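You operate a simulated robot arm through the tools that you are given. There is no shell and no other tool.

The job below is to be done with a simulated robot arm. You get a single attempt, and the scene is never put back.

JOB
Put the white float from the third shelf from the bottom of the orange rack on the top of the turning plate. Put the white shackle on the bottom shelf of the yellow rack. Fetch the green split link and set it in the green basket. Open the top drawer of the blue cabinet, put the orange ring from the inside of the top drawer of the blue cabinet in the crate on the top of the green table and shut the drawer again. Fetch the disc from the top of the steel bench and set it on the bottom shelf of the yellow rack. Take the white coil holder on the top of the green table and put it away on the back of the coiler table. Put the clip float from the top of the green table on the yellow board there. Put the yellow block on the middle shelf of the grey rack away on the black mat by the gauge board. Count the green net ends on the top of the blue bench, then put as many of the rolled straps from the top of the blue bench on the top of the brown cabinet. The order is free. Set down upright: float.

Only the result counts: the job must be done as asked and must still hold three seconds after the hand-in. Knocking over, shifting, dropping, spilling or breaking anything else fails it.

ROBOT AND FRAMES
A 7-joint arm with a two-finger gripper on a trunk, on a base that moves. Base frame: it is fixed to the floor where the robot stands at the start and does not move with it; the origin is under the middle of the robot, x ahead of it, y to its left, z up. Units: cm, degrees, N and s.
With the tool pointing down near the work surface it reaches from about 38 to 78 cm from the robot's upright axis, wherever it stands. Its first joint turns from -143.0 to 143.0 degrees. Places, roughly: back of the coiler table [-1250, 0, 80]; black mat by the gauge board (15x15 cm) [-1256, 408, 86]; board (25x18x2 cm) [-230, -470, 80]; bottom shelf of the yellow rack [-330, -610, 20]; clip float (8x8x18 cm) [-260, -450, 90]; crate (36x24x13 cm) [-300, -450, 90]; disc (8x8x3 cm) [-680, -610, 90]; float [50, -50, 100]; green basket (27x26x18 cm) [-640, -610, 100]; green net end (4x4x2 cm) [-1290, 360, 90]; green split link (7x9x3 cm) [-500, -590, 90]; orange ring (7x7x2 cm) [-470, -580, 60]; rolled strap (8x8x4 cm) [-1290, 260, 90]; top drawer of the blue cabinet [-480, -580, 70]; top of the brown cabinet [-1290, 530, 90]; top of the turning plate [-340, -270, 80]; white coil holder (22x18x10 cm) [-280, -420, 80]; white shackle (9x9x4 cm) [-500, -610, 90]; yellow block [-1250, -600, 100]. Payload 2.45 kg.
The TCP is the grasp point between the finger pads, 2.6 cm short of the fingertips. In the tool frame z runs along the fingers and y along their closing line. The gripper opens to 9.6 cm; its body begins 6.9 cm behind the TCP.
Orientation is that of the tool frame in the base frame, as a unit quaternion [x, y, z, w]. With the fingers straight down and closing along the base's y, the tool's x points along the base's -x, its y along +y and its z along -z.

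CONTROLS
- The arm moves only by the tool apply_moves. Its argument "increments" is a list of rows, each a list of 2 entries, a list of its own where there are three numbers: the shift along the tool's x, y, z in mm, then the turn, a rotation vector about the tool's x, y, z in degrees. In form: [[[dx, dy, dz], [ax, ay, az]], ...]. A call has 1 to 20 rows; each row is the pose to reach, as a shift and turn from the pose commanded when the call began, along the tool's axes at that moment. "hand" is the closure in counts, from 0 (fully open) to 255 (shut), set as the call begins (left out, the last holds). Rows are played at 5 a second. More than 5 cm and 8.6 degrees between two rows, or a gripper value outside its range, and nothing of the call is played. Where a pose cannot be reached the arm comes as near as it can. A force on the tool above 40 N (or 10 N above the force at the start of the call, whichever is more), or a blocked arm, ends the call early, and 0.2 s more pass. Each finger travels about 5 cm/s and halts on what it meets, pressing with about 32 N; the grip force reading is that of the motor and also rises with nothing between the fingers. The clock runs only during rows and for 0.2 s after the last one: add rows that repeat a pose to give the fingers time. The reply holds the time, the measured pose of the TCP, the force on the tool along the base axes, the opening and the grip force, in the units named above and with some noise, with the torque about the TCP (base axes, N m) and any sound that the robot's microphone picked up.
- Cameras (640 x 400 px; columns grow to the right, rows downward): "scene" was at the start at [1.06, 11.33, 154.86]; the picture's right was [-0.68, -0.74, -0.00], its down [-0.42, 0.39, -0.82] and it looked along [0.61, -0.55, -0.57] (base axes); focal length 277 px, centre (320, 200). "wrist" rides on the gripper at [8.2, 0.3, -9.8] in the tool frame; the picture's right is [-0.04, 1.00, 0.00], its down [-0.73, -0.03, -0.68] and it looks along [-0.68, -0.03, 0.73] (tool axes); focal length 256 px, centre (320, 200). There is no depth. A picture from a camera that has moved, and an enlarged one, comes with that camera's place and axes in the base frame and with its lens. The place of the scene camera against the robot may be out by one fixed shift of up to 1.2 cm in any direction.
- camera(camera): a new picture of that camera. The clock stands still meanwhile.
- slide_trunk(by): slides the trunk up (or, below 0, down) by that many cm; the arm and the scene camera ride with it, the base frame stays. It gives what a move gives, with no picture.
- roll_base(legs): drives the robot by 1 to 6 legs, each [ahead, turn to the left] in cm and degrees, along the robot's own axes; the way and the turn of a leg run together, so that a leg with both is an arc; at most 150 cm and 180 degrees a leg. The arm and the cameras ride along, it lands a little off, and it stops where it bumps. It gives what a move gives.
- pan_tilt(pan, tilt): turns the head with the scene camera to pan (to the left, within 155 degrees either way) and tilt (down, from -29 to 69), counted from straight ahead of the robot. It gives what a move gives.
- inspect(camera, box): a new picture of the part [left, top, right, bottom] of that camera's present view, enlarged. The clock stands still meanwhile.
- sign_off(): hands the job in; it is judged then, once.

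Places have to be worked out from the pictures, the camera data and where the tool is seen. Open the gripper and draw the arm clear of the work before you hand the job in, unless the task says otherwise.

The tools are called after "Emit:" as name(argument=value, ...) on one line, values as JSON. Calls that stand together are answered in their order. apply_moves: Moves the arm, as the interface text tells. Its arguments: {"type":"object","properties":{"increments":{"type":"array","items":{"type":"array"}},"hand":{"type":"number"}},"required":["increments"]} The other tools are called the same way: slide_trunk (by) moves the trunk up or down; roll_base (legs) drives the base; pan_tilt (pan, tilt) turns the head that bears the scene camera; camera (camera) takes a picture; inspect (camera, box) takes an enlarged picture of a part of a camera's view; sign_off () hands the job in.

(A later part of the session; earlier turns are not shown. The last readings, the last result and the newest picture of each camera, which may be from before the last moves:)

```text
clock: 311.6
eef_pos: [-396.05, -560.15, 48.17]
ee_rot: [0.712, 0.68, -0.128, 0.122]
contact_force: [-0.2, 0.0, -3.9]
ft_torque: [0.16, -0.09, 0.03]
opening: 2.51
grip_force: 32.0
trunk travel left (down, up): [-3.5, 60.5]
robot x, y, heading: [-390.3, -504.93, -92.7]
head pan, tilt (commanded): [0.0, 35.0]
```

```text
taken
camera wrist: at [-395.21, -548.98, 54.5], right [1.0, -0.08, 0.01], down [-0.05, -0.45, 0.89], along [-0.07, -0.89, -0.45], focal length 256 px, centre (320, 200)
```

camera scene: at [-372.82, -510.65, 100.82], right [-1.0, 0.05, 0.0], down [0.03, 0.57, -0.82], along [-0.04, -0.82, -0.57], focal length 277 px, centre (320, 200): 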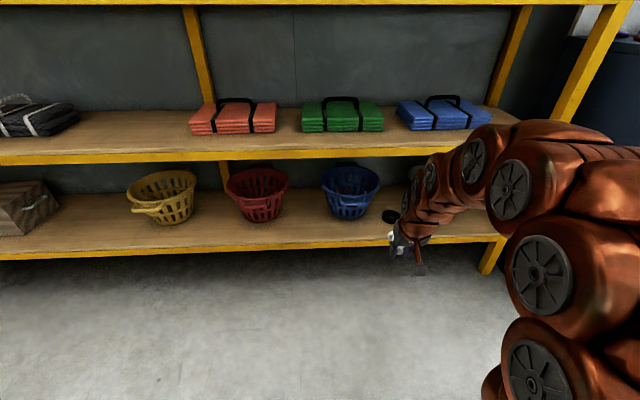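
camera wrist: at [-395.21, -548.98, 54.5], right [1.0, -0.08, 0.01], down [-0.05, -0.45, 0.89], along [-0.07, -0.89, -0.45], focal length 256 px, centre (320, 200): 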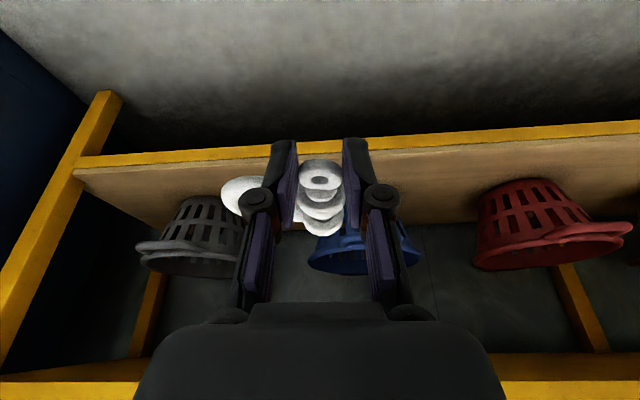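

I zoom in to see the strip in front of the baskets and the disc.

Emit:
inspect(camera="scene", box=[210, 150, 450, 300])

```text
2.67 times, centred on (330, 225) of scene
camera zoom: at [-372.82, -510.65, 100.82], right [-1.0, 0.05, 0.0], down [0.03, 0.57, -0.82], along [-0.04, -0.82, -0.57], focal length 738 px, centre (293, 133)
```

zoom: 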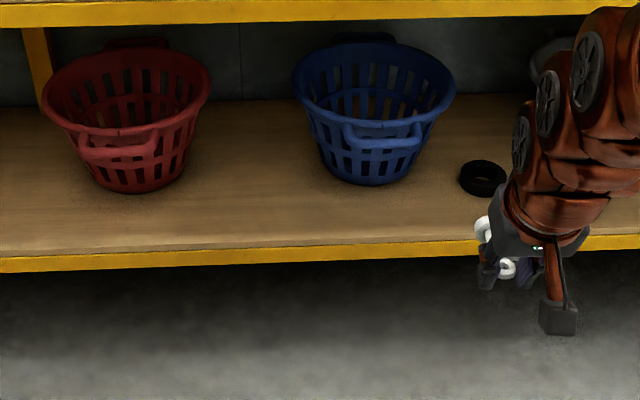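

The spot between the red and blue baskets (x≈-370, y≈-600) is free. I swing the hand 27 cm to the left, tilt to 30° and lower a bit, then roll in.

Emit:
apply_moves(increments=[[[4, 38, 11], [0, -1.5, 0]], [[8, 77, 22], [0, -3, 0]], [[12, 116, 32], [0, -4.5, 0]], [[16, 154, 43], [0, -6, 0]], [[20, 193, 54], [0, -7.5, 0]], [[24, 231, 65], [0, -9, 0]], [[27, 270, 75], [0, -10, 0]], [[27, 270, 75], [0, -10, 0]]])

Emit:
roll_base(legs=[[27, 0]])

Emit:
camera(camera="wrist")

Emit:
camera(camera="scene")

```text
clock: 313.4
eef_pos: [-369.22, -561.43, 40.31]
ee_rot: [0.698, 0.667, -0.189, 0.182]
contact_force: [-0.2, 0.7, -4.2]
ft_torque: [0.2, -0.09, 0.0]
opening: 2.49
grip_force: 31.8
trunk travel left (down, up): [-3.5, 60.5]
robot x, y, heading: [-390.52, -505.14, -92.9]
head pan, tilt (commanded): [0.0, 35.0]
```

```text
clock: 315.3
eef_pos: [-370.73, -588.41, 40.27]
ee_rot: [0.698, 0.667, -0.19, 0.181]
contact_force: [-0.4, 0.6, -4.4]
ft_torque: [0.23, -0.12, 0.02]
opening: 2.48
grip_force: 32.0
trunk travel left (down, up): [-3.5, 60.5]
robot x, y, heading: [-391.75, -531.81, -93.1]
head pan, tilt (commanded): [0.0, 35.0]
```

```text
taken
camera wrist: at [-369.82, -576.35, 44.67], right [1.0, -0.08, 0.02], down [-0.04, -0.29, 0.96], along [-0.07, -0.95, -0.29], focal length 256 px, centre (320, 200)
```

wrist: 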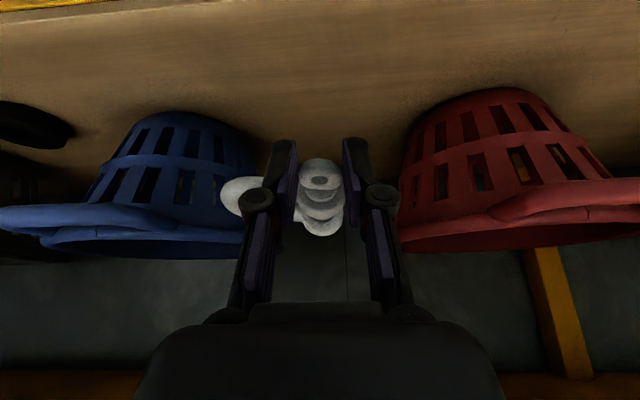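

```text
taken
camera scene: at [-374.21, -537.68, 100.82], right [-1.0, 0.05, 0.0], down [0.03, 0.57, -0.82], along [-0.04, -0.82, -0.57], focal length 277 px, centre (320, 200)
```

scene: 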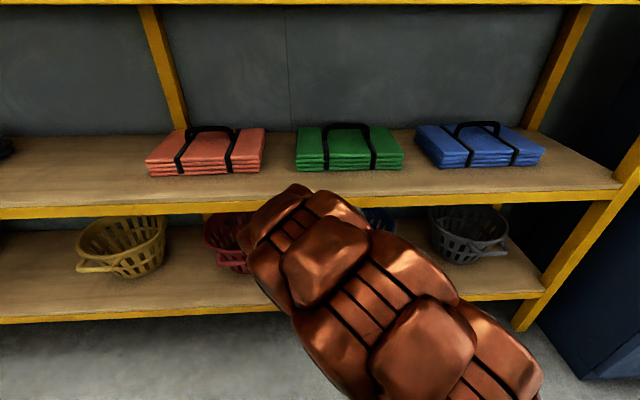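

Red and blue bases leave room. I move 4 cm further left and down to z≈29 over the front strip.

Emit:
apply_moves(increments=[[[-3, 10, 35], [0, 0, 0]], [[-6, 21, 69], [0, 0, 0]], [[-9, 31, 103], [0, 0, 0]], [[-12, 41, 137], [0, 0, 0]], [[-12, 41, 137], [0, 0, 0]]])

Emit:
camera(camera="wrist")

```text
clock: 316.5
eef_pos: [-366.92, -596.51, 29.26]
ee_rot: [0.698, 0.666, -0.189, 0.182]
contact_force: [-0.2, 0.3, -3.6]
ft_torque: [0.24, -0.11, 0.02]
opening: 2.5
grip_force: 31.2
trunk travel left (down, up): [-3.5, 60.5]
robot x, y, heading: [-391.77, -532.38, -92.8]
head pan, tilt (commanded): [0.0, 35.0]
```

```text
taken
camera wrist: at [-366.06, -584.48, 33.59], right [1.0, -0.08, 0.02], down [-0.04, -0.29, 0.96], along [-0.07, -0.95, -0.29], focal length 256 px, centre (320, 200)
```

wrist: 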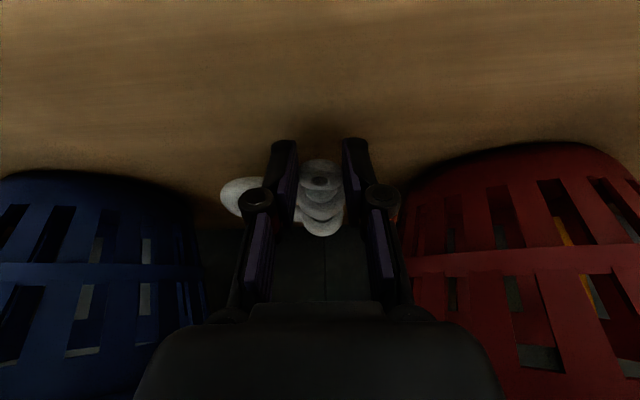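

Clear of both baskets. I lower 3.5 cm, then feel for the shelf.

Emit:
apply_moves(increments=[[[6, 0, 10], [0, 0, 0]], [[12, 0, 20.5], [0, 0, 0]], [[17.5, 0, 30.3], [0, 0, 0]], [[17.5, 0, 30.3], [0, 0, 0]]])

Emit:
apply_moves(increments=[[[1, 0, 1.7], [0, 0, 0]], [[2, 0, 3.5], [0, 0, 0]], [[3, 0, 5.2], [0, 0, 0]], [[4, 0, 6.9], [0, 0, 0]], [[4, 0, 6.9], [0, 0, 0]]])

```text
clock: 317.1
eef_pos: [-367.1, -596.63, 27.86]
ee_rot: [0.698, 0.665, -0.191, 0.184]
contact_force: [-1.8, 13.0, 25.6]
ft_torque: [0.46, 0.2, -0.11]
opening: 2.49
grip_force: 32.0
trunk travel left (down, up): [-3.5, 60.5]
robot x, y, heading: [-392.0, -531.94, -92.9]
head pan, tilt (commanded): [0.0, 35.0]
stopped in row 2: the force on the tool passed its limit at 58 N (the readings are from after the stop); the commanded pose is now the measured one
```

```text
clock: 317.4
eef_pos: [-367.11, -596.73, 27.85]
ee_rot: [0.699, 0.664, -0.192, 0.184]
contact_force: [-2.4, 13.1, 26.3]
ft_torque: [0.55, 0.21, -0.11]
opening: 2.5
grip_force: 31.2
trunk travel left (down, up): [-3.5, 60.5]
robot x, y, heading: [-391.67, -532.24, -93.0]
head pan, tilt (commanded): [0.0, 35.0]
stopped in row 1: the force on the tool passed its limit at 44 N (the readings are from after the stop); the commanded pose is now the measured one
```

Contact: part of the shackle touches the shelf. I ease up slightly and look before releasing.

Emit:
apply_moves(increments=[[[-1, 0, -1.7], [0, 0, 0]], [[-1, 0, -1.7], [0, 0, 0]]])

Emit:
inspect(camera="wrist", box=[200, 100, 440, 250])

Emit:
inspect(camera="scene", box=[180, 170, 420, 320])

```text
clock: 318.1
eef_pos: [-367.0, -596.69, 27.84]
ee_rot: [0.699, 0.665, -0.191, 0.183]
contact_force: [1.4, 3.2, 14.5]
ft_torque: [0.27, 0.06, -0.03]
opening: 2.49
grip_force: 32.2
trunk travel left (down, up): [-3.5, 60.5]
robot x, y, heading: [-391.98, -532.01, -93.0]
head pan, tilt (commanded): [0.0, 35.0]
```

```text
2.67 times, centred on (320, 175) of wrist
camera zoom: at [-366.13, -584.61, 32.16], right [1.0, -0.08, 0.02], down [-0.05, -0.28, 0.96], along [-0.07, -0.96, -0.28], focal length 683 px, centre (320, 267)
```

zoom: 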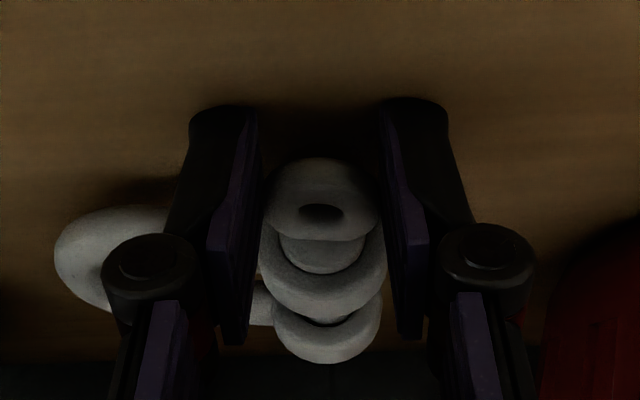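

```text
2.67 times, centred on (300, 245) of scene
camera zoom: at [-374.24, -537.59, 100.82], right [-1.0, 0.05, 0.0], down [0.03, 0.57, -0.82], along [-0.04, -0.82, -0.57], focal length 738 px, centre (373, 80)
```

zoom: 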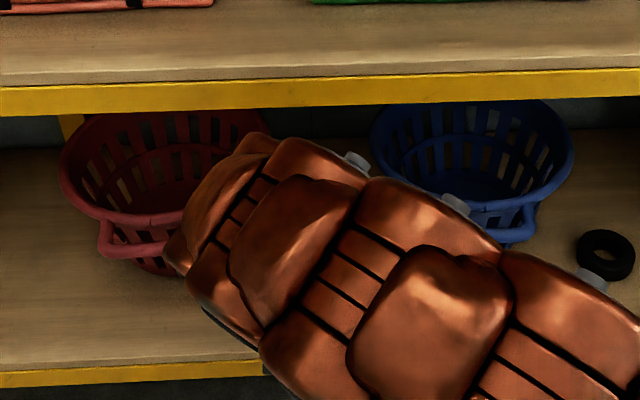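

The bow's side touches the shelf. I rise another 2 mm and open.

Emit:
apply_moves(increments=[[[-1, 0, -1.7], [0, 0, 0]], [[-1, 0, -1.7], [0, 0, 0]]])

Emit:
apply_moves(increments=[[[0, 0, 0], [0, 0, 0]], [[0, 0, 0], [0, 0, 0]], [[0, 0, 0], [0, 0, 0]]], hand=130)

Emit:
inspect(camera="wrist", box=[160, 50, 480, 250])

```text
clock: 318.6
eef_pos: [-367.16, -596.5, 27.78]
ee_rot: [0.698, 0.666, -0.19, 0.182]
contact_force: [-0.3, -0.4, -4.1]
ft_torque: [0.18, -0.12, -0.01]
opening: 2.5
grip_force: 32.1
trunk travel left (down, up): [-3.5, 60.5]
robot x, y, heading: [-391.96, -532.32, -93.1]
head pan, tilt (commanded): [0.0, 35.0]
```

```text
clock: 319.4
eef_pos: [-367.04, -596.66, 27.92]
ee_rot: [0.698, 0.665, -0.191, 0.183]
contact_force: [1.0, -0.4, -0.3]
ft_torque: [0.01, -0.01, 0.04]
opening: 4.71
grip_force: 0.0
trunk travel left (down, up): [-3.5, 60.5]
robot x, y, heading: [-391.7, -532.1, -92.8]
head pan, tilt (commanded): [0.0, 35.0]
```

```text
2.00 times, centred on (320, 150) of wrist
camera zoom: at [-366.12, -584.58, 32.32], right [1.0, -0.08, 0.02], down [-0.04, -0.28, 0.96], along [-0.07, -0.96, -0.29], focal length 512 px, centre (320, 300)
```

zoom: 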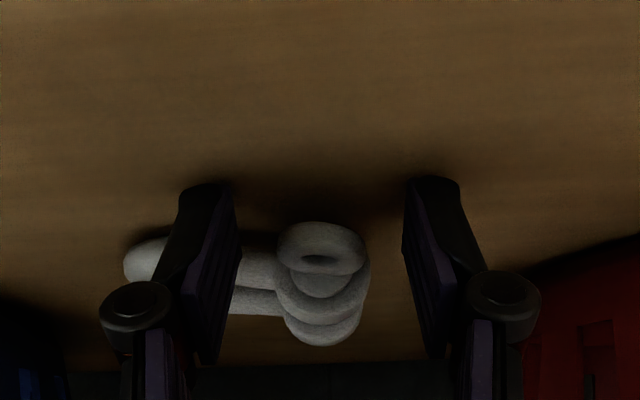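

The shackle lies on the shelf. I withdraw along the hand axis and back away.

Emit:
apply_moves(increments=[[[0, 0, -20], [0, 0, 0]], [[0, 0, -55], [0, 0, 0]], [[0, 0, -95], [0, 0, 0]], [[0, 0, -140], [0, 0, 0]], [[0, 0, -180], [0, 0, 0]]])

Emit:
roll_base(legs=[[-28, 0]])

Emit:
camera(camera="wrist")

Emit:
camera(camera="scene")

```text
clock: 320.6
eef_pos: [-366.72, -587.51, 43.65]
ee_rot: [0.698, 0.665, -0.19, 0.183]
contact_force: [0.3, -0.2, -0.3]
ft_torque: [-0.02, 0.0, 0.03]
opening: 4.72
grip_force: 0.1
trunk travel left (down, up): [-3.5, 60.5]
robot x, y, heading: [-391.89, -531.7, -93.1]
head pan, tilt (commanded): [0.0, 35.0]
```

```text
clock: 322.6
eef_pos: [-365.08, -558.94, 43.53]
ee_rot: [0.696, 0.667, -0.191, 0.186]
contact_force: [0.2, 0.6, -0.5]
ft_torque: [-0.02, -0.01, -0.02]
opening: 4.68
grip_force: 0.1
trunk travel left (down, up): [-3.5, 60.5]
robot x, y, heading: [-390.09, -503.36, -92.9]
head pan, tilt (commanded): [0.0, 35.0]
```

```text
taken
camera wrist: at [-364.23, -546.87, 47.98], right [1.0, -0.08, 0.02], down [-0.04, -0.28, 0.96], along [-0.07, -0.96, -0.29], focal length 256 px, centre (320, 200)
```

wrist: 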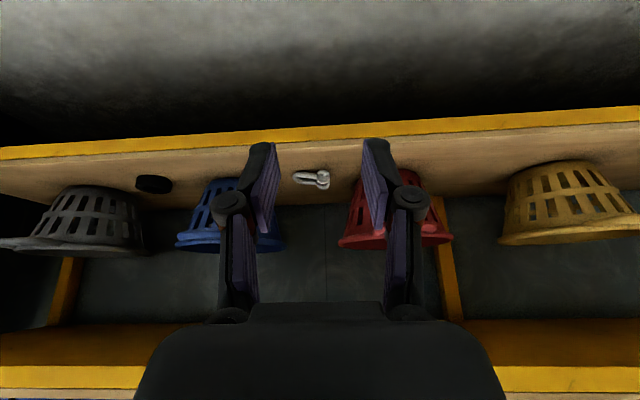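

```text
taken
camera scene: at [-372.72, -508.99, 100.82], right [-1.0, 0.05, 0.0], down [0.03, 0.57, -0.82], along [-0.04, -0.82, -0.57], focal length 277 px, centre (320, 200)
```

scene: 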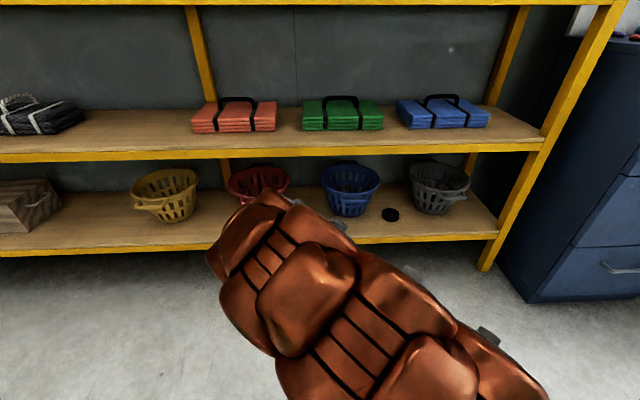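

Both the disc and the shackle are on the bottom shelf. Next the drawer: I raise the trunk and drive to stand squarely in front of the blue cabinet.

Emit:
slide_trunk(by=40)

Emit:
roll_base(legs=[[0, -87], [97, 0], [0, 89.5]])

Emit:
pan_tilt(pan=0, tilt=35)

Emit:
camera(camera="scene")

Emit:
camera(camera="wrist")

```text
clock: 326.5
eef_pos: [-365.04, -558.98, 83.65]
ee_rot: [0.697, 0.667, -0.191, 0.185]
contact_force: [0.0, 0.1, -0.3]
ft_torque: [0.01, 0.03, 0.0]
opening: 4.73
grip_force: 0.1
trunk travel left (down, up): [-43.5, 20.5]
robot x, y, heading: [-390.13, -503.19, -93.0]
head pan, tilt (commanded): [0.0, 35.0]
```

```text
clock: 339.1
eef_pos: [-461.69, -556.92, 83.68]
ee_rot: [0.685, 0.678, -0.188, 0.188]
contact_force: [0.8, 0.5, -0.1]
ft_torque: [0.0, 0.01, -0.01]
opening: 4.71
grip_force: 0.0
trunk travel left (down, up): [-43.5, 20.5]
robot x, y, heading: [-488.85, -502.26, -91.0]
head pan, tilt (commanded): [0.0, 35.0]
```

```text
clock: 339.7
eef_pos: [-461.7, -556.94, 83.83]
ee_rot: [0.685, 0.679, -0.186, 0.188]
contact_force: [0.6, -0.6, 0.0]
ft_torque: [-0.02, 0.01, 0.01]
opening: 4.69
grip_force: 0.1
trunk travel left (down, up): [-43.5, 20.5]
robot x, y, heading: [-488.79, -502.38, -90.9]
head pan, tilt (commanded): [0.0, 35.0]
```

```text
taken
camera scene: at [-471.07, -507.19, 140.82], right [-1.0, 0.02, 0.0], down [0.01, 0.57, -0.82], along [-0.01, -0.82, -0.57], focal length 277 px, centre (320, 200)
```

scene: 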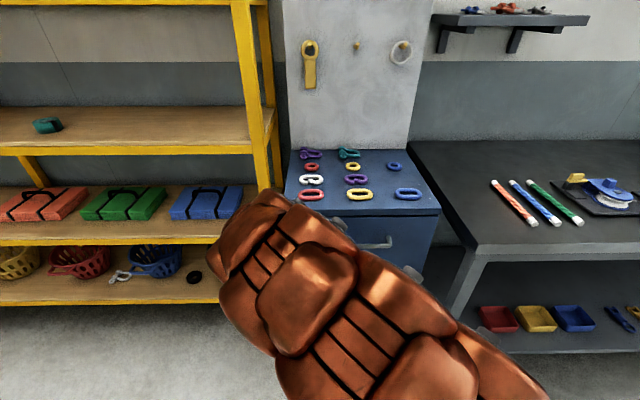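

```text
taken
camera wrist: at [-461.21, -544.76, 87.98], right [1.0, -0.04, 0.02], down [-0.03, -0.28, 0.96], along [-0.04, -0.96, -0.29], focal length 256 px, centre (320, 200)
```

wrist: 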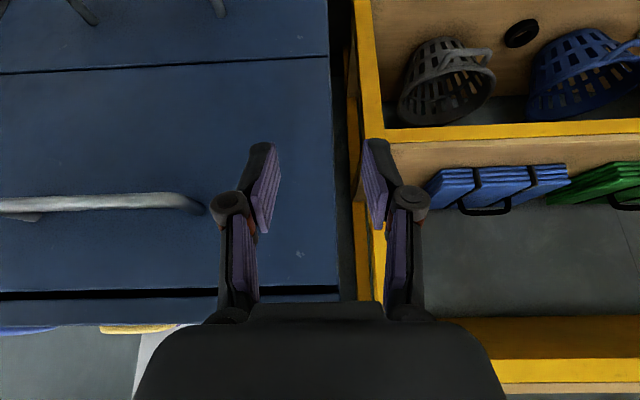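

The handle bar is at z≈81, x -474…-492, about y=-567. I tilt the hand to 75° and bring it in front of the handle's middle.

Emit:
apply_moves(increments=[[[10, -36, -6], [0, -7.5, 0]], [[20, -73, -12], [0, -15, 0]], [[30, -109, -18], [0, -22.5, 0]], [[40, -145, -23], [0, -30, 0]], [[50, -182, -29], [0, -37.5, 0]], [[60.6, -218, -35], [0, -45, 0]], [[60.6, -218, -35], [0, -45, 0]]], hand=122)

Emit:
camera(camera="wrist")

Emit:
camera(camera="scene")

```text
clock: 341.3
eef_pos: [-470.75, -559.97, 93.19]
ee_rot: [0.585, 0.559, -0.419, 0.411]
contact_force: [0.0, -1.1, -0.6]
ft_torque: [-0.02, 0.01, -0.01]
opening: 5.0
grip_force: 0.1
out of reach, approached as far as the arm can: row 3, 4, 5, 6, 7
trunk travel left (down, up): [-43.5, 20.5]
robot x, y, heading: [-488.53, -502.18, -91.2]
head pan, tilt (commanded): [0.0, 35.0]
```

```text
taken
camera wrist: at [-470.12, -548.0, 88.44], right [1.0, -0.05, 0.05], down [-0.03, 0.42, 0.91], along [-0.06, -0.91, 0.42], focal length 256 px, centre (320, 200)
```

wrist: 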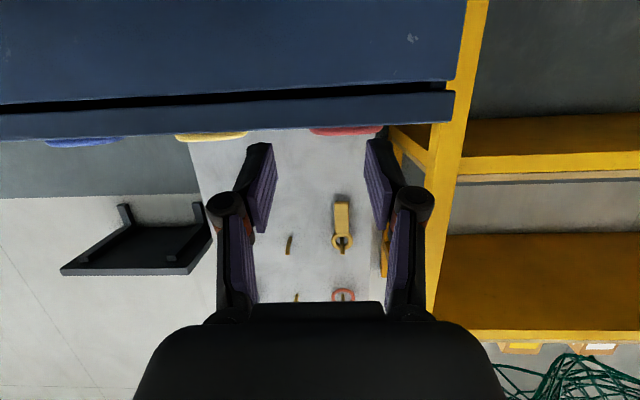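

```text
taken
camera scene: at [-471.11, -507.17, 140.82], right [-1.0, 0.02, 0.0], down [0.01, 0.57, -0.82], along [-0.01, -0.82, -0.57], focal length 277 px, centre (320, 200)
```

scene: 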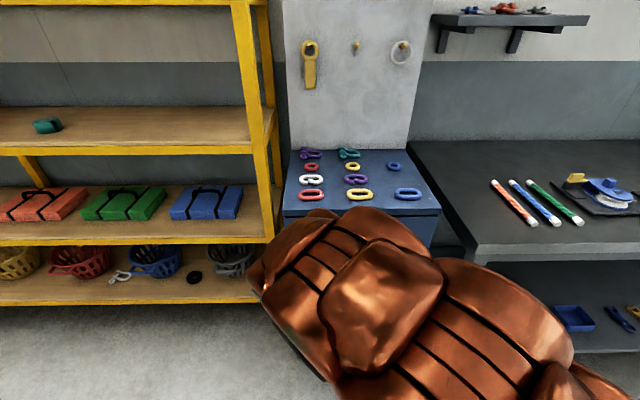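

Too close for that tilt. I back off 6 cm, lower the trunk 15 cm and use a 52° tilt as at the start.

Emit:
roll_base(legs=[[-6, 0]])

Emit:
slide_trunk(by=-15)

Emit:
apply_moves(increments=[[[-8, -20, 10], [0, 5, 0]], [[-15, -40, 20], [0, 10, 0]], [[-22, -60, 25], [0, 15, 0]], [[-28, -80, 25], [0, 20, 0]], [[-28, -100, 25], [0, 20, 0]], [[-28, -125, 25], [0, 20, 0]], [[-28, -125, 25], [0, 20, 0]]])

Emit:
camera(camera="wrist")

```text
clock: 342.3
eef_pos: [-470.85, -553.9, 93.02]
ee_rot: [0.585, 0.561, -0.418, 0.411]
contact_force: [1.0, -0.6, 0.0]
ft_torque: [-0.03, 0.01, 0.03]
opening: 5.01
grip_force: 0.1
trunk travel left (down, up): [-43.5, 20.5]
robot x, y, heading: [-488.97, -496.17, -90.7]
head pan, tilt (commanded): [0.0, 35.0]
```

```text
clock: 344.1
eef_pos: [-470.88, -553.87, 77.97]
ee_rot: [0.585, 0.56, -0.419, 0.411]
contact_force: [0.4, -0.4, -0.9]
ft_torque: [0.03, 0.0, 0.0]
opening: 5.02
grip_force: 0.1
trunk travel left (down, up): [-28.5, 35.5]
robot x, y, heading: [-488.68, -496.22, -90.8]
head pan, tilt (commanded): [0.0, 35.0]
```

```text
clock: 345.6
eef_pos: [-483.5, -556.65, 79.82]
ee_rot: [0.648, 0.623, -0.311, 0.307]
contact_force: [-0.1, 0.2, 0.2]
ft_torque: [-0.02, -0.01, 0.02]
opening: 5.01
grip_force: 0.1
trunk travel left (down, up): [-28.5, 35.5]
robot x, y, heading: [-488.75, -495.83, -90.9]
head pan, tilt (commanded): [0.0, 35.0]
```

```text
taken
camera wrist: at [-482.69, -543.84, 79.47], right [1.0, -0.06, 0.04], down [-0.04, 0.08, 1.0], along [-0.06, -0.99, 0.08], focal length 256 px, centre (320, 200)
```

wrist: 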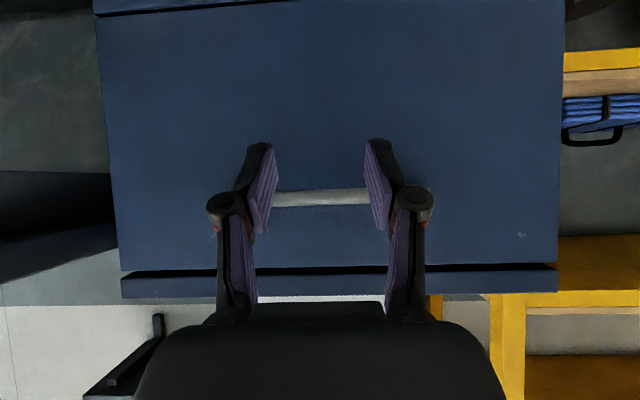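

The bar is centred in view at z≈81. I roll the hand 90° so it closes across the bar, at a pre-grasp point up the approach line.

Emit:
apply_moves(increments=[[[-7, 0, -2], [0, 0, 8.2]], [[-14, 0, -5], [0, 0, 16.4]], [[-21, 0, -7], [0, 0, 24.6]], [[-28, 0, -9], [0, 0, 32.8]], [[-35, 0, -11], [0, 0, 41]], [[-42, 0, -13], [0, 0, 49.2]], [[-49, 0, -16], [0, 0, 57.4]], [[-56, 0, -18], [0, 0, 65.6]], [[-63, 0, -20], [0, 0, 73.8]], [[-70, 0, -22], [0, 0, 82]], [[-73, 0, -23.5], [0, 0, 90]], [[-73, 0, -23.5], [0, 0, 90]]], hand=175)

Emit:
camera(camera="wrist")

Emit:
camera(camera="scene")

```text
clock: 348.2
eef_pos: [-483.61, -559.37, 86.92]
ee_rot: [0.899, -0.019, -0.003, 0.437]
contact_force: [-0.1, 1.0, 0.0]
ft_torque: [-0.01, -0.01, 0.01]
opening: 3.01
grip_force: 0.1
trunk travel left (down, up): [-28.5, 35.5]
robot x, y, heading: [-488.8, -496.54, -91.0]
head pan, tilt (commanded): [0.0, 35.0]
```

```text
taken
camera wrist: at [-475.28, -552.1, 93.46], right [-0.07, -0.62, 0.79], down [-0.72, 0.58, 0.39], along [-0.69, -0.54, -0.48], focal length 256 px, centre (320, 200)
```

wrist: 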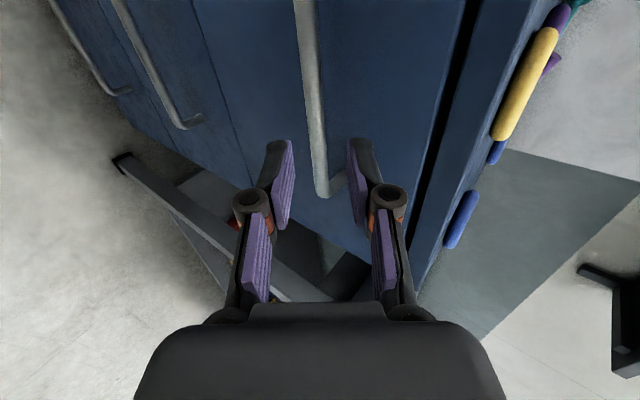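

```text
taken
camera scene: at [-471.0, -501.15, 125.82], right [-1.0, 0.02, 0.0], down [0.01, 0.57, -0.82], along [-0.01, -0.82, -0.57], focal length 277 px, centre (320, 200)
```

scene: 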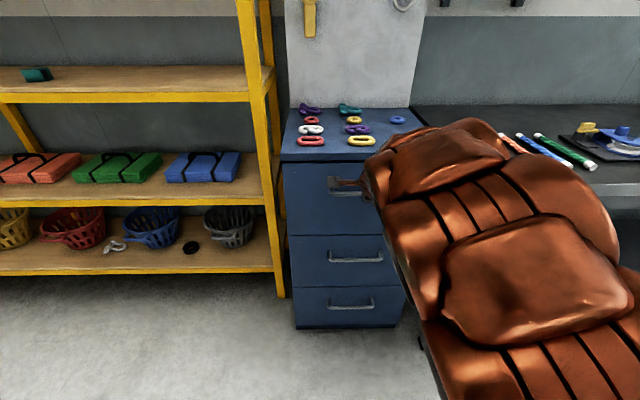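

The bar runs between the finger planes, 0.6 cm to one side. I correct and advance 6 cm along the hand axis.

Emit:
apply_moves(increments=[[[0, -6, 15], [0, 0, 0]], [[0, -6, 30], [0, 0, 0]], [[0, -6, 45], [0, 0, 0]], [[0, -6, 60], [0, 0, 0]], [[0, -6, 60], [0, 0, 0]]])

Emit:
camera(camera="wrist")

Emit:
inspect(camera="scene", box=[280, 130, 440, 230])

```text
clock: 349.4
eef_pos: [-483.72, -563.58, 82.72]
ee_rot: [0.899, -0.017, -0.003, 0.437]
contact_force: [0.5, -0.7, 0.0]
ft_torque: [0.0, 0.0, 0.0]
opening: 3.01
grip_force: 0.1
trunk travel left (down, up): [-28.5, 35.5]
robot x, y, heading: [-488.64, -495.87, -90.8]
head pan, tilt (commanded): [0.0, 35.0]
```

```text
taken
camera wrist: at [-475.31, -556.39, 89.18], right [-0.07, -0.62, 0.79], down [-0.72, 0.58, 0.39], along [-0.69, -0.54, -0.48], focal length 256 px, centre (320, 200)
```

wrist: 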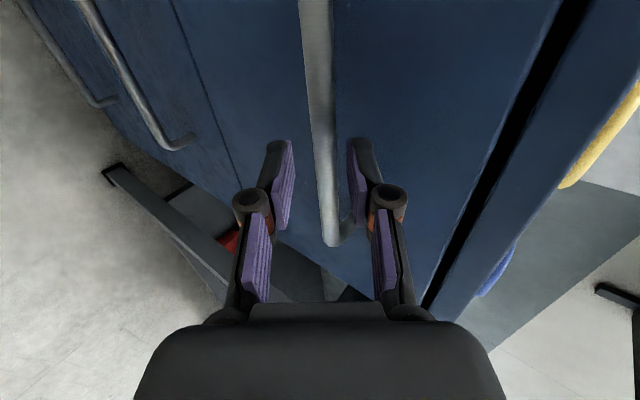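

```text
4.00 times, centred on (360, 180) of scene
camera zoom: at [-471.0, -501.15, 125.82], right [-1.0, 0.02, 0.0], down [0.01, 0.57, -0.82], along [-0.01, -0.82, -0.57], focal length 1108 px, centre (160, 280)
```

zoom: 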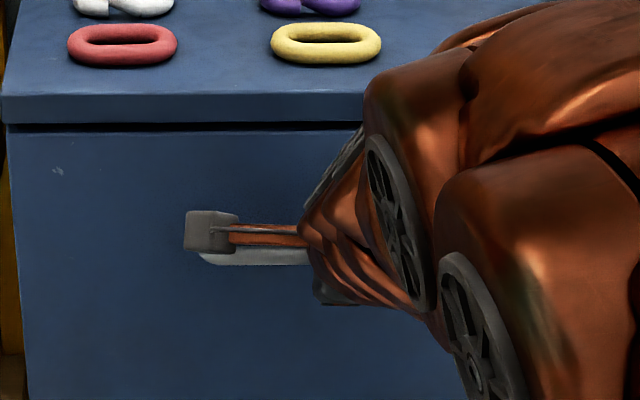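

The bar lies centred between the fingers. I advance another 2 cm carefully.

Emit:
apply_moves(increments=[[[0, 0, 7], [0, 0, 0]], [[0, 0, 14], [0, 0, 0]], [[0, 0, 20], [0, 0, 0]], [[0, 0, 20], [0, 0, 0]]])

Emit:
camera(camera="wrist")

```text
clock: 350.4
eef_pos: [-483.69, -565.29, 81.56]
ee_rot: [0.9, -0.018, -0.003, 0.436]
contact_force: [-0.3, -0.5, 0.7]
ft_torque: [0.01, -0.03, -0.01]
opening: 3.01
grip_force: 0.1
trunk travel left (down, up): [-28.5, 35.5]
robot x, y, heading: [-488.46, -496.02, -91.0]
head pan, tilt (commanded): [0.0, 35.0]
```

```text
taken
camera wrist: at [-475.35, -557.97, 88.04], right [-0.07, -0.62, 0.78], down [-0.72, 0.58, 0.39], along [-0.69, -0.54, -0.48], focal length 256 px, centre (320, 200)
```

wrist: 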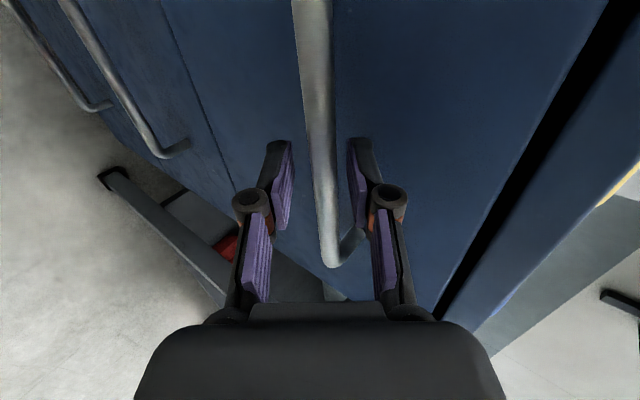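

The handle's end geometry says the bar is about 1 cm past the TCP, inside the pads. I close on it.

Emit:
apply_moves(increments=[[[0, 0, 0], [0, 0, 0]], [[0, 0, 0], [0, 0, 0]], [[0, 0, 0], [0, 0, 0]], [[0, 0, 0], [0, 0, 0]]], hand=255)

Emit:
camera(camera="wrist")

```text
clock: 351.4
eef_pos: [-483.76, -565.34, 81.78]
ee_rot: [0.899, -0.018, -0.003, 0.438]
contact_force: [-0.8, -3.9, 20.7]
ft_torque: [-0.22, 0.92, 0.52]
opening: 1.33
grip_force: 39.8
trunk travel left (down, up): [-28.5, 35.5]
robot x, y, heading: [-488.94, -495.77, -91.1]
head pan, tilt (commanded): [0.0, 35.0]
```

```text
taken
camera wrist: at [-475.35, -557.94, 88.22], right [-0.07, -0.61, 0.79], down [-0.72, 0.58, 0.39], along [-0.69, -0.54, -0.48], focal length 256 px, centre (320, 200)
```

wrist: 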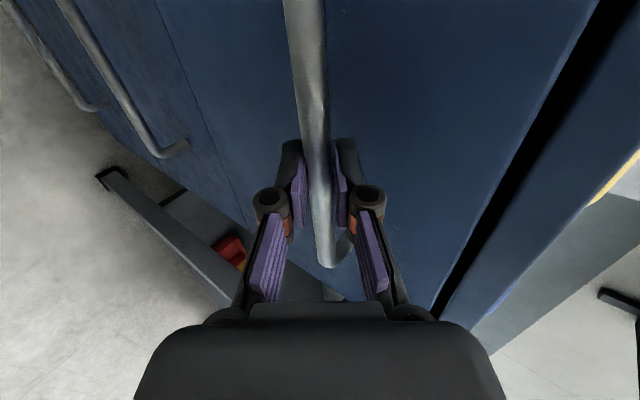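

Gripped the handle (1.33 cm). I pull the drawer by backing the base 8 cm first.

Emit:
roll_base(legs=[[-8, 0]])

Emit:
camera(camera="scene")

```text
clock: 352.5
eef_pos: [-483.81, -557.22, 81.66]
ee_rot: [0.899, -0.019, -0.003, 0.438]
contact_force: [-3.0, -1.4, 31.6]
ft_torque: [-0.34, 0.9, 0.48]
opening: 1.35
grip_force: 39.9
trunk travel left (down, up): [-28.5, 35.5]
robot x, y, heading: [-488.95, -487.91, -90.9]
head pan, tilt (commanded): [0.0, 35.0]
```

```text
taken
camera scene: at [-470.9, -492.95, 125.85], right [-1.0, 0.02, 0.0], down [0.01, 0.57, -0.82], along [-0.01, -0.82, -0.57], focal length 277 px, centre (320, 200)
```

scene: 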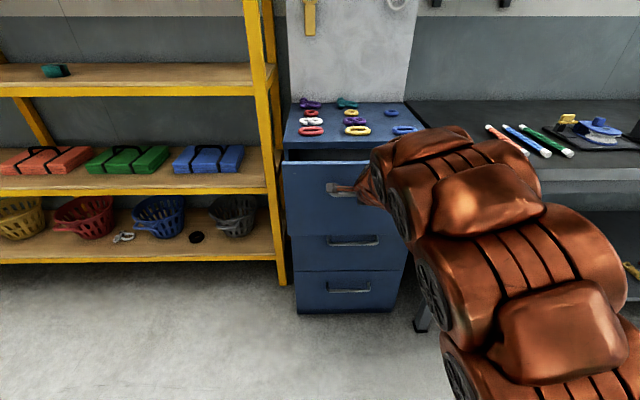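

The drawer is moving. I pull 17 cm more.

Emit:
roll_base(legs=[[-17, 0]])

Emit:
pan_tilt(pan=0, tilt=50)

Emit:
camera(camera="scene")

```text
clock: 354.0
eef_pos: [-483.39, -540.14, 81.71]
ee_rot: [0.898, -0.019, -0.002, 0.439]
contact_force: [-26.9, 0.9, 11.2]
ft_torque: [-0.12, 1.05, 0.2]
opening: 1.35
grip_force: 39.9
trunk travel left (down, up): [-28.5, 35.5]
robot x, y, heading: [-488.22, -470.63, -90.9]
head pan, tilt (commanded): [0.0, 35.0]
```

```text
clock: 354.8
eef_pos: [-483.53, -540.13, 81.77]
ee_rot: [0.899, -0.019, -0.004, 0.438]
contact_force: [-7.4, -1.0, 3.6]
ft_torque: [-0.09, 1.12, 0.15]
opening: 1.35
grip_force: 39.8
trunk travel left (down, up): [-28.5, 35.5]
robot x, y, heading: [-488.11, -471.22, -91.0]
head pan, tilt (commanded): [0.0, 50.0]
```

```text
taken
camera scene: at [-470.61, -474.82, 123.66], right [-1.0, 0.02, 0.0], down [0.01, 0.77, -0.64], along [-0.01, -0.64, -0.77], focal length 277 px, centre (320, 200)
```

scene: 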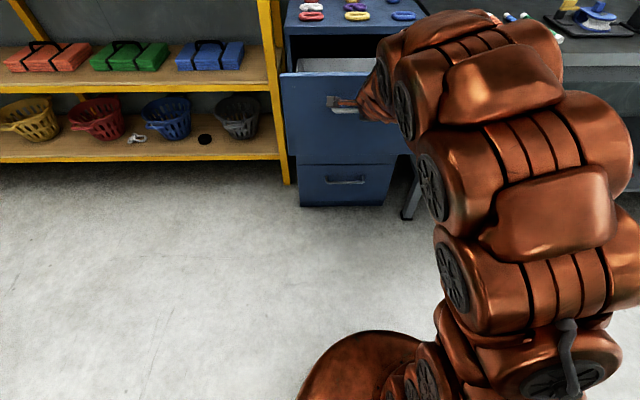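

The drawer is open about 25 cm. I release the handle and back the hand away along its axis.

Emit:
apply_moves(increments=[[[0, 0, 0], [0, 0, 0]], [[0, 0, 0], [0, 0, 0]], [[0, 0, 0], [0, 0, 0]]], hand=160)

Emit:
apply_moves(increments=[[[0, 0, -25], [0, 0, 0]], [[0, 0, -60], [0, 0, 0]], [[0, 0, -100], [0, 0, 0]], [[0, 0, -140], [0, 0, 0]], [[0, 0, -180], [0, 0, 0]]])

Emit:
camera(camera="wrist")

Emit:
camera(camera="scene")

```text
clock: 355.6
eef_pos: [-483.46, -540.03, 81.72]
ee_rot: [0.899, -0.018, -0.003, 0.438]
contact_force: [-0.5, 0.2, 0.0]
ft_torque: [0.01, -0.02, -0.01]
opening: 3.59
grip_force: 0.1
trunk travel left (down, up): [-28.5, 35.5]
robot x, y, heading: [-488.41, -470.72, -90.9]
head pan, tilt (commanded): [0.0, 50.0]
```

```text
clock: 356.8
eef_pos: [-482.86, -525.76, 92.65]
ee_rot: [0.899, -0.019, -0.002, 0.438]
contact_force: [0.1, 0.5, -0.3]
ft_torque: [-0.01, -0.01, 0.04]
opening: 3.55
grip_force: 0.0
trunk travel left (down, up): [-28.5, 35.5]
robot x, y, heading: [-488.21, -471.34, -91.0]
head pan, tilt (commanded): [0.0, 50.0]
```

```text
taken
camera wrist: at [-474.55, -518.46, 99.15], right [-0.07, -0.61, 0.79], down [-0.72, 0.58, 0.39], along [-0.69, -0.54, -0.48], focal length 256 px, centre (320, 200)
```

wrist: 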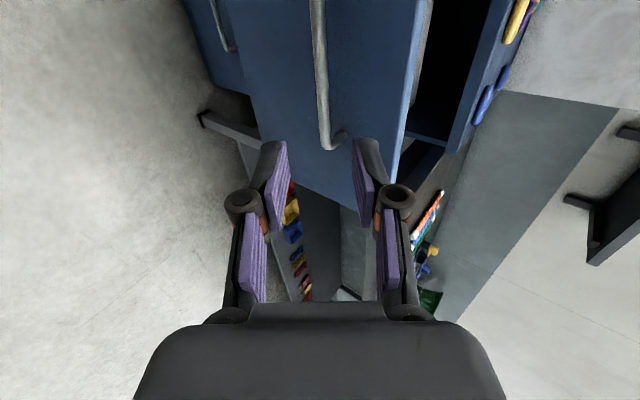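

```text
taken
camera scene: at [-470.57, -474.83, 123.65], right [-1.0, 0.02, 0.0], down [0.01, 0.77, -0.64], along [-0.01, -0.64, -0.77], focal length 277 px, centre (320, 200)
```

scene: 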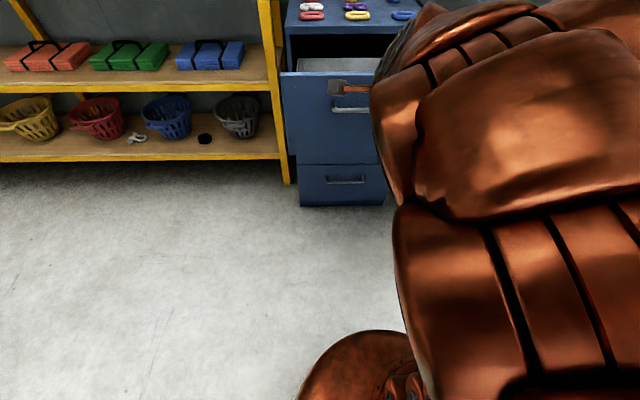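

I roll the hand back, raise the trunk and look into the drawer from above.

Emit:
apply_moves(increments=[[[0, 0, 0], [0, 0, -8.2]], [[0, 0, 0], [0, 0, -16.4]], [[0, 0, 0], [0, 0, -24.6]], [[0, 0, 0], [0, 0, -32.8]], [[0, 0, 0], [0, 0, -41]], [[0, 0, 0], [0, 0, -49.2]], [[0, 0, 0], [0, 0, -57.4]], [[0, 0, 0], [0, 0, -65.6]], [[0, 0, 0], [0, 0, -73.8]], [[0, 0, 0], [0, 0, -82]], [[0, 0, 0], [0, 0, -90]], [[0, 0, 0], [0, 0, -90]]], hand=0)

Emit:
slide_trunk(by=25)

Emit:
pan_tilt(pan=-5, tilt=50)

Emit:
camera(camera="scene")

Emit:
camera(camera="wrist")

```text
clock: 359.4
eef_pos: [-483.04, -526.03, 92.8]
ee_rot: [0.648, 0.623, -0.313, 0.308]
contact_force: [0.4, -0.9, 0.2]
ft_torque: [0.0, 0.04, 0.0]
opening: 9.61
grip_force: 0.0
trunk travel left (down, up): [-28.5, 35.5]
robot x, y, heading: [-488.26, -470.79, -90.9]
head pan, tilt (commanded): [0.0, 50.0]
```

```text
clock: 361.9
eef_pos: [-482.88, -525.95, 117.72]
ee_rot: [0.649, 0.622, -0.313, 0.308]
contact_force: [-0.8, -0.5, 0.0]
ft_torque: [0.0, -0.02, 0.02]
opening: 9.58
grip_force: 0.0
trunk travel left (down, up): [-53.5, 10.5]
robot x, y, heading: [-488.24, -470.8, -90.8]
head pan, tilt (commanded): [0.0, 50.0]
```

```text
clock: 362.6
eef_pos: [-482.93, -525.95, 117.79]
ee_rot: [0.648, 0.623, -0.312, 0.308]
contact_force: [0.7, -0.5, -0.4]
ft_torque: [0.01, -0.04, 0.02]
opening: 9.59
grip_force: 0.0
trunk travel left (down, up): [-53.5, 10.5]
robot x, y, heading: [-488.31, -471.02, -90.9]
head pan, tilt (commanded): [-5.0, 50.0]
```

```text
taken
camera scene: at [-471.24, -474.78, 148.65], right [-0.99, 0.1, 0.0], down [0.08, 0.76, -0.64], along [-0.07, -0.64, -0.77], focal length 277 px, centre (320, 200)
```

scene: 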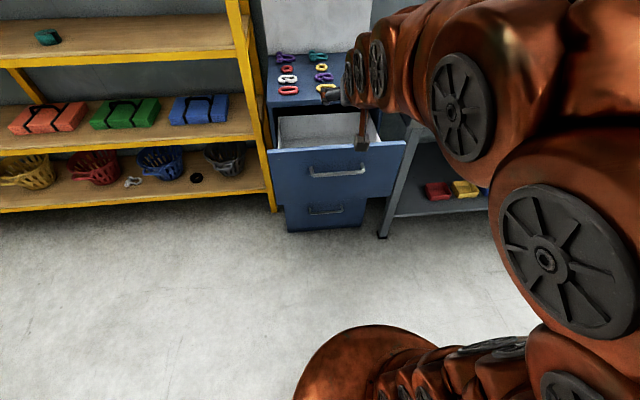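

```text
taken
camera wrist: at [-482.1, -513.09, 117.43], right [1.0, -0.06, 0.04], down [-0.04, 0.08, 1.0], along [-0.06, -0.99, 0.08], focal length 256 px, centre (320, 200)
```

wrist: 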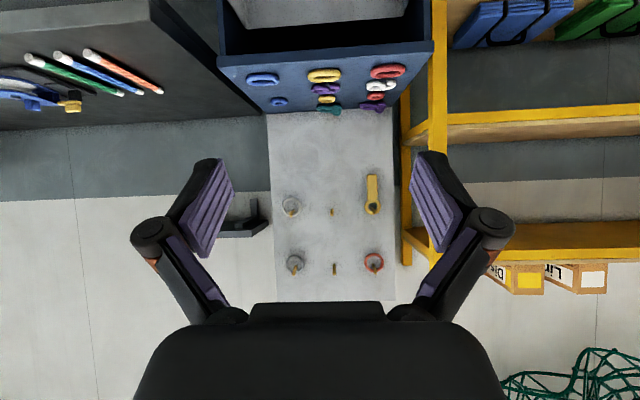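

The drawer interior is visible. I roll 33 cm closer and turn the hand downward above the drawer.

Emit:
roll_base(legs=[[33, 0]])

Emit:
apply_moves(increments=[[[0, 0, 0], [0, 7.5, 0]], [[0, 0, -5], [0, 15, 0]], [[0, 0, -15], [0, 22.5, 0]], [[0, 0, -25], [0, 30, 0]], [[0, 0, -30], [0, 37.5, 0]], [[0, 0, -40], [0, 45, 0]], [[0, 0, -50], [0, 52, 0]], [[0, 0, -50], [0, 52, 0]]])

Emit:
camera(camera="wrist")

Emit:
pan_tilt(pan=-5, tilt=62)

Emit:
camera(camera="scene")

```text
clock: 364.8
eef_pos: [-483.44, -558.96, 117.64]
ee_rot: [0.648, 0.623, -0.313, 0.309]
contact_force: [-0.8, 0.0, -0.1]
ft_torque: [-0.02, 0.0, -0.03]
opening: 9.61
grip_force: 0.1
trunk travel left (down, up): [-53.5, 10.5]
robot x, y, heading: [-488.61, -504.03, -91.1]
head pan, tilt (commanded): [-5.0, 50.0]
```

```text
clock: 366.6
eef_pos: [-483.34, -555.05, 120.9]
ee_rot: [0.72, 0.694, 0.004, 0.004]
contact_force: [0.0, -0.4, -0.6]
ft_torque: [0.02, 0.0, 0.02]
opening: 9.6
grip_force: 0.1
trunk travel left (down, up): [-53.5, 10.5]
robot x, y, heading: [-488.89, -503.86, -91.0]
head pan, tilt (commanded): [-5.0, 50.0]
```

```text
taken
camera wrist: at [-482.73, -546.78, 130.71], right [1.0, -0.08, 0.01], down [-0.06, -0.73, 0.68], along [-0.04, -0.68, -0.74], focal length 256 px, centre (320, 200)
```

wrist: 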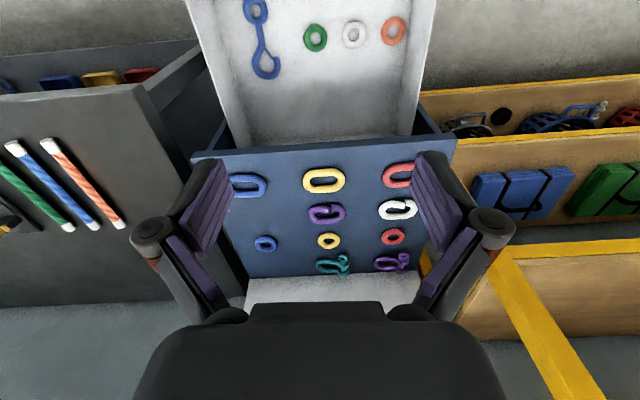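

```text
clock: 367.3
eef_pos: [-483.26, -555.08, 120.78]
ee_rot: [0.72, 0.694, 0.004, 0.004]
contact_force: [0.7, 0.4, 0.5]
ft_torque: [0.0, 0.01, -0.02]
opening: 9.59
grip_force: 0.0
trunk travel left (down, up): [-53.5, 10.5]
robot x, y, heading: [-488.76, -503.93, -91.1]
head pan, tilt (commanded): [-5.0, 62.0]
```

```text
taken
camera scene: at [-471.63, -506.5, 147.17], right [-0.99, 0.1, 0.0], down [0.09, 0.88, -0.47], along [-0.05, -0.47, -0.88], focal length 277 px, centre (320, 200)
```

scene: 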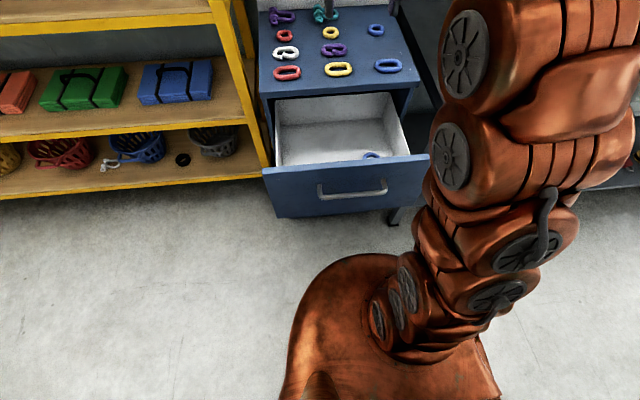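

The orange ring lies in the drawer near [-467, -559]; also blue, green and white ones. I yaw the hand -90° (closing along y, camera to the west) above it.

Emit:
apply_moves(increments=[[[-3, 15, 5], [0, 0, -8]], [[-6, 30, 10], [0, 0, -16]], [[-9, 45, 15], [0, 0, -24]], [[-12, 60, 20], [0, 0, -32]], [[-15, 75, 25], [0, 0, -40]], [[-18, 90, 30], [0, 0, -48]], [[-21, 105, 35], [0, 0, -56]], [[-24, 120, 40], [0, 0, -64]], [[-27, 135, 45], [0, 0, -72]], [[-30, 150, 50], [0, 0, -80]], [[-33, 163, 55], [0, 0, -88]], [[-33, 163, 60], [0, 0, -90]], [[-33, 163, 60], [0, 0, -90]]])

Emit:
camera(camera="wrist")

Emit:
inspect(camera="scene", box=[240, 80, 440, 205])

```text
clock: 370.1
eef_pos: [-467.0, -558.77, 115.08]
ee_rot: [0.017, 1.0, 0.0, 0.006]
contact_force: [-0.5, 0.0, -1.3]
ft_torque: [0.03, 0.01, 0.0]
opening: 9.62
grip_force: 0.1
trunk travel left (down, up): [-53.5, 10.5]
robot x, y, heading: [-489.15, -503.92, -90.7]
head pan, tilt (commanded): [-5.0, 62.0]
```

```text
taken
camera wrist: at [-475.23, -558.1, 124.82], right [0.07, 1.0, 0.0], down [0.72, -0.06, 0.69], along [0.69, -0.05, -0.73], focal length 256 px, centre (320, 200)
```

wrist: 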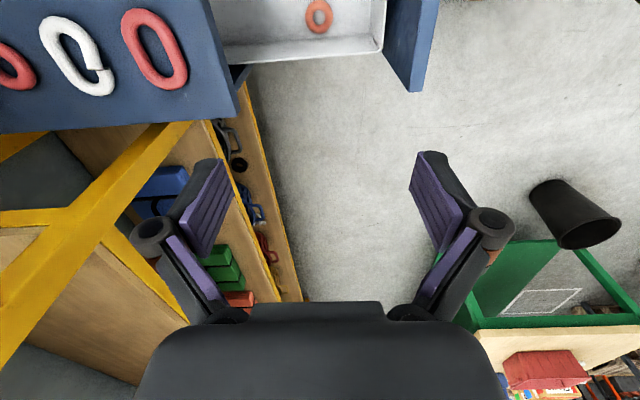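

```text
3.20 times, centred on (340, 142) of scene
camera zoom: at [-471.61, -506.5, 147.16], right [-0.99, 0.1, 0.0], down [0.09, 0.88, -0.47], along [-0.05, -0.47, -0.88], focal length 886 px, centre (256, 384)
```

zoom: 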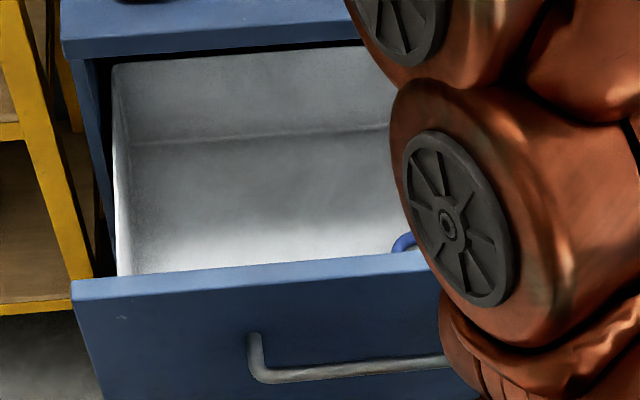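

The ring is directly under the hand at [-466.8, -558.6]. I lower into the drawer to z≈82 and check.

Emit:
apply_moves(increments=[[[0, 0, 42], [0, 0, 0]], [[0, 0, 84], [0, 0, 0]], [[0, 0, 126], [0, 0, 0]], [[0, 0, 168], [0, 0, 0]], [[0, 0, 210], [0, 0, 0]], [[0, 0, 252], [0, 0, 0]], [[0, 0, 290], [0, 0, 0]], [[0, 0, 330], [0, 0, 0]], [[0, 0, 330], [0, 0, 0]]])

Emit:
camera(camera="wrist")

Emit:
camera(camera="scene")

```text
clock: 372.1
eef_pos: [-467.0, -558.91, 81.88]
ee_rot: [0.017, 1.0, 0.0, 0.006]
contact_force: [-0.7, -0.2, 1.0]
ft_torque: [-0.01, -0.02, -0.01]
opening: 9.57
grip_force: 0.1
trunk travel left (down, up): [-53.5, 10.5]
robot x, y, heading: [-488.95, -503.64, -90.9]
head pan, tilt (commanded): [-5.0, 62.0]
```

```text
taken
camera wrist: at [-475.18, -558.07, 91.66], right [0.08, 1.0, 0.0], down [0.72, -0.06, 0.69], along [0.68, -0.05, -0.73], focal length 256 px, centre (320, 200)
```

wrist: 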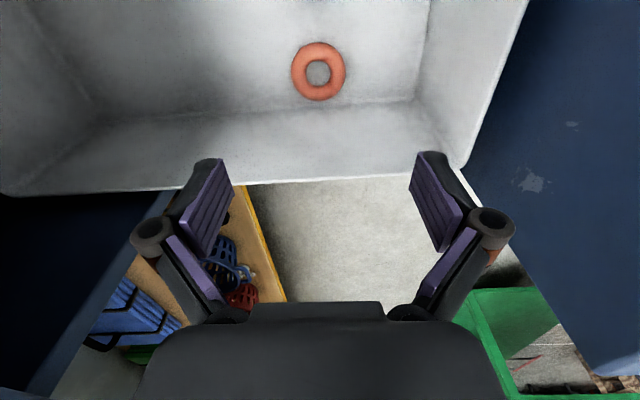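

```text
taken
camera scene: at [-471.61, -506.5, 147.17], right [-0.99, 0.1, 0.0], down [0.09, 0.88, -0.47], along [-0.05, -0.47, -0.88], focal length 277 px, centre (320, 200)
```

scene: 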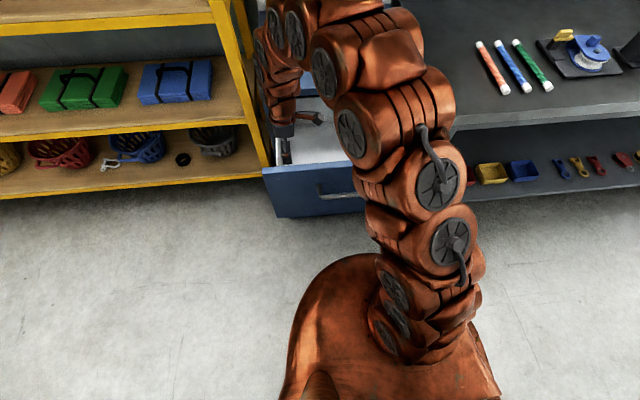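

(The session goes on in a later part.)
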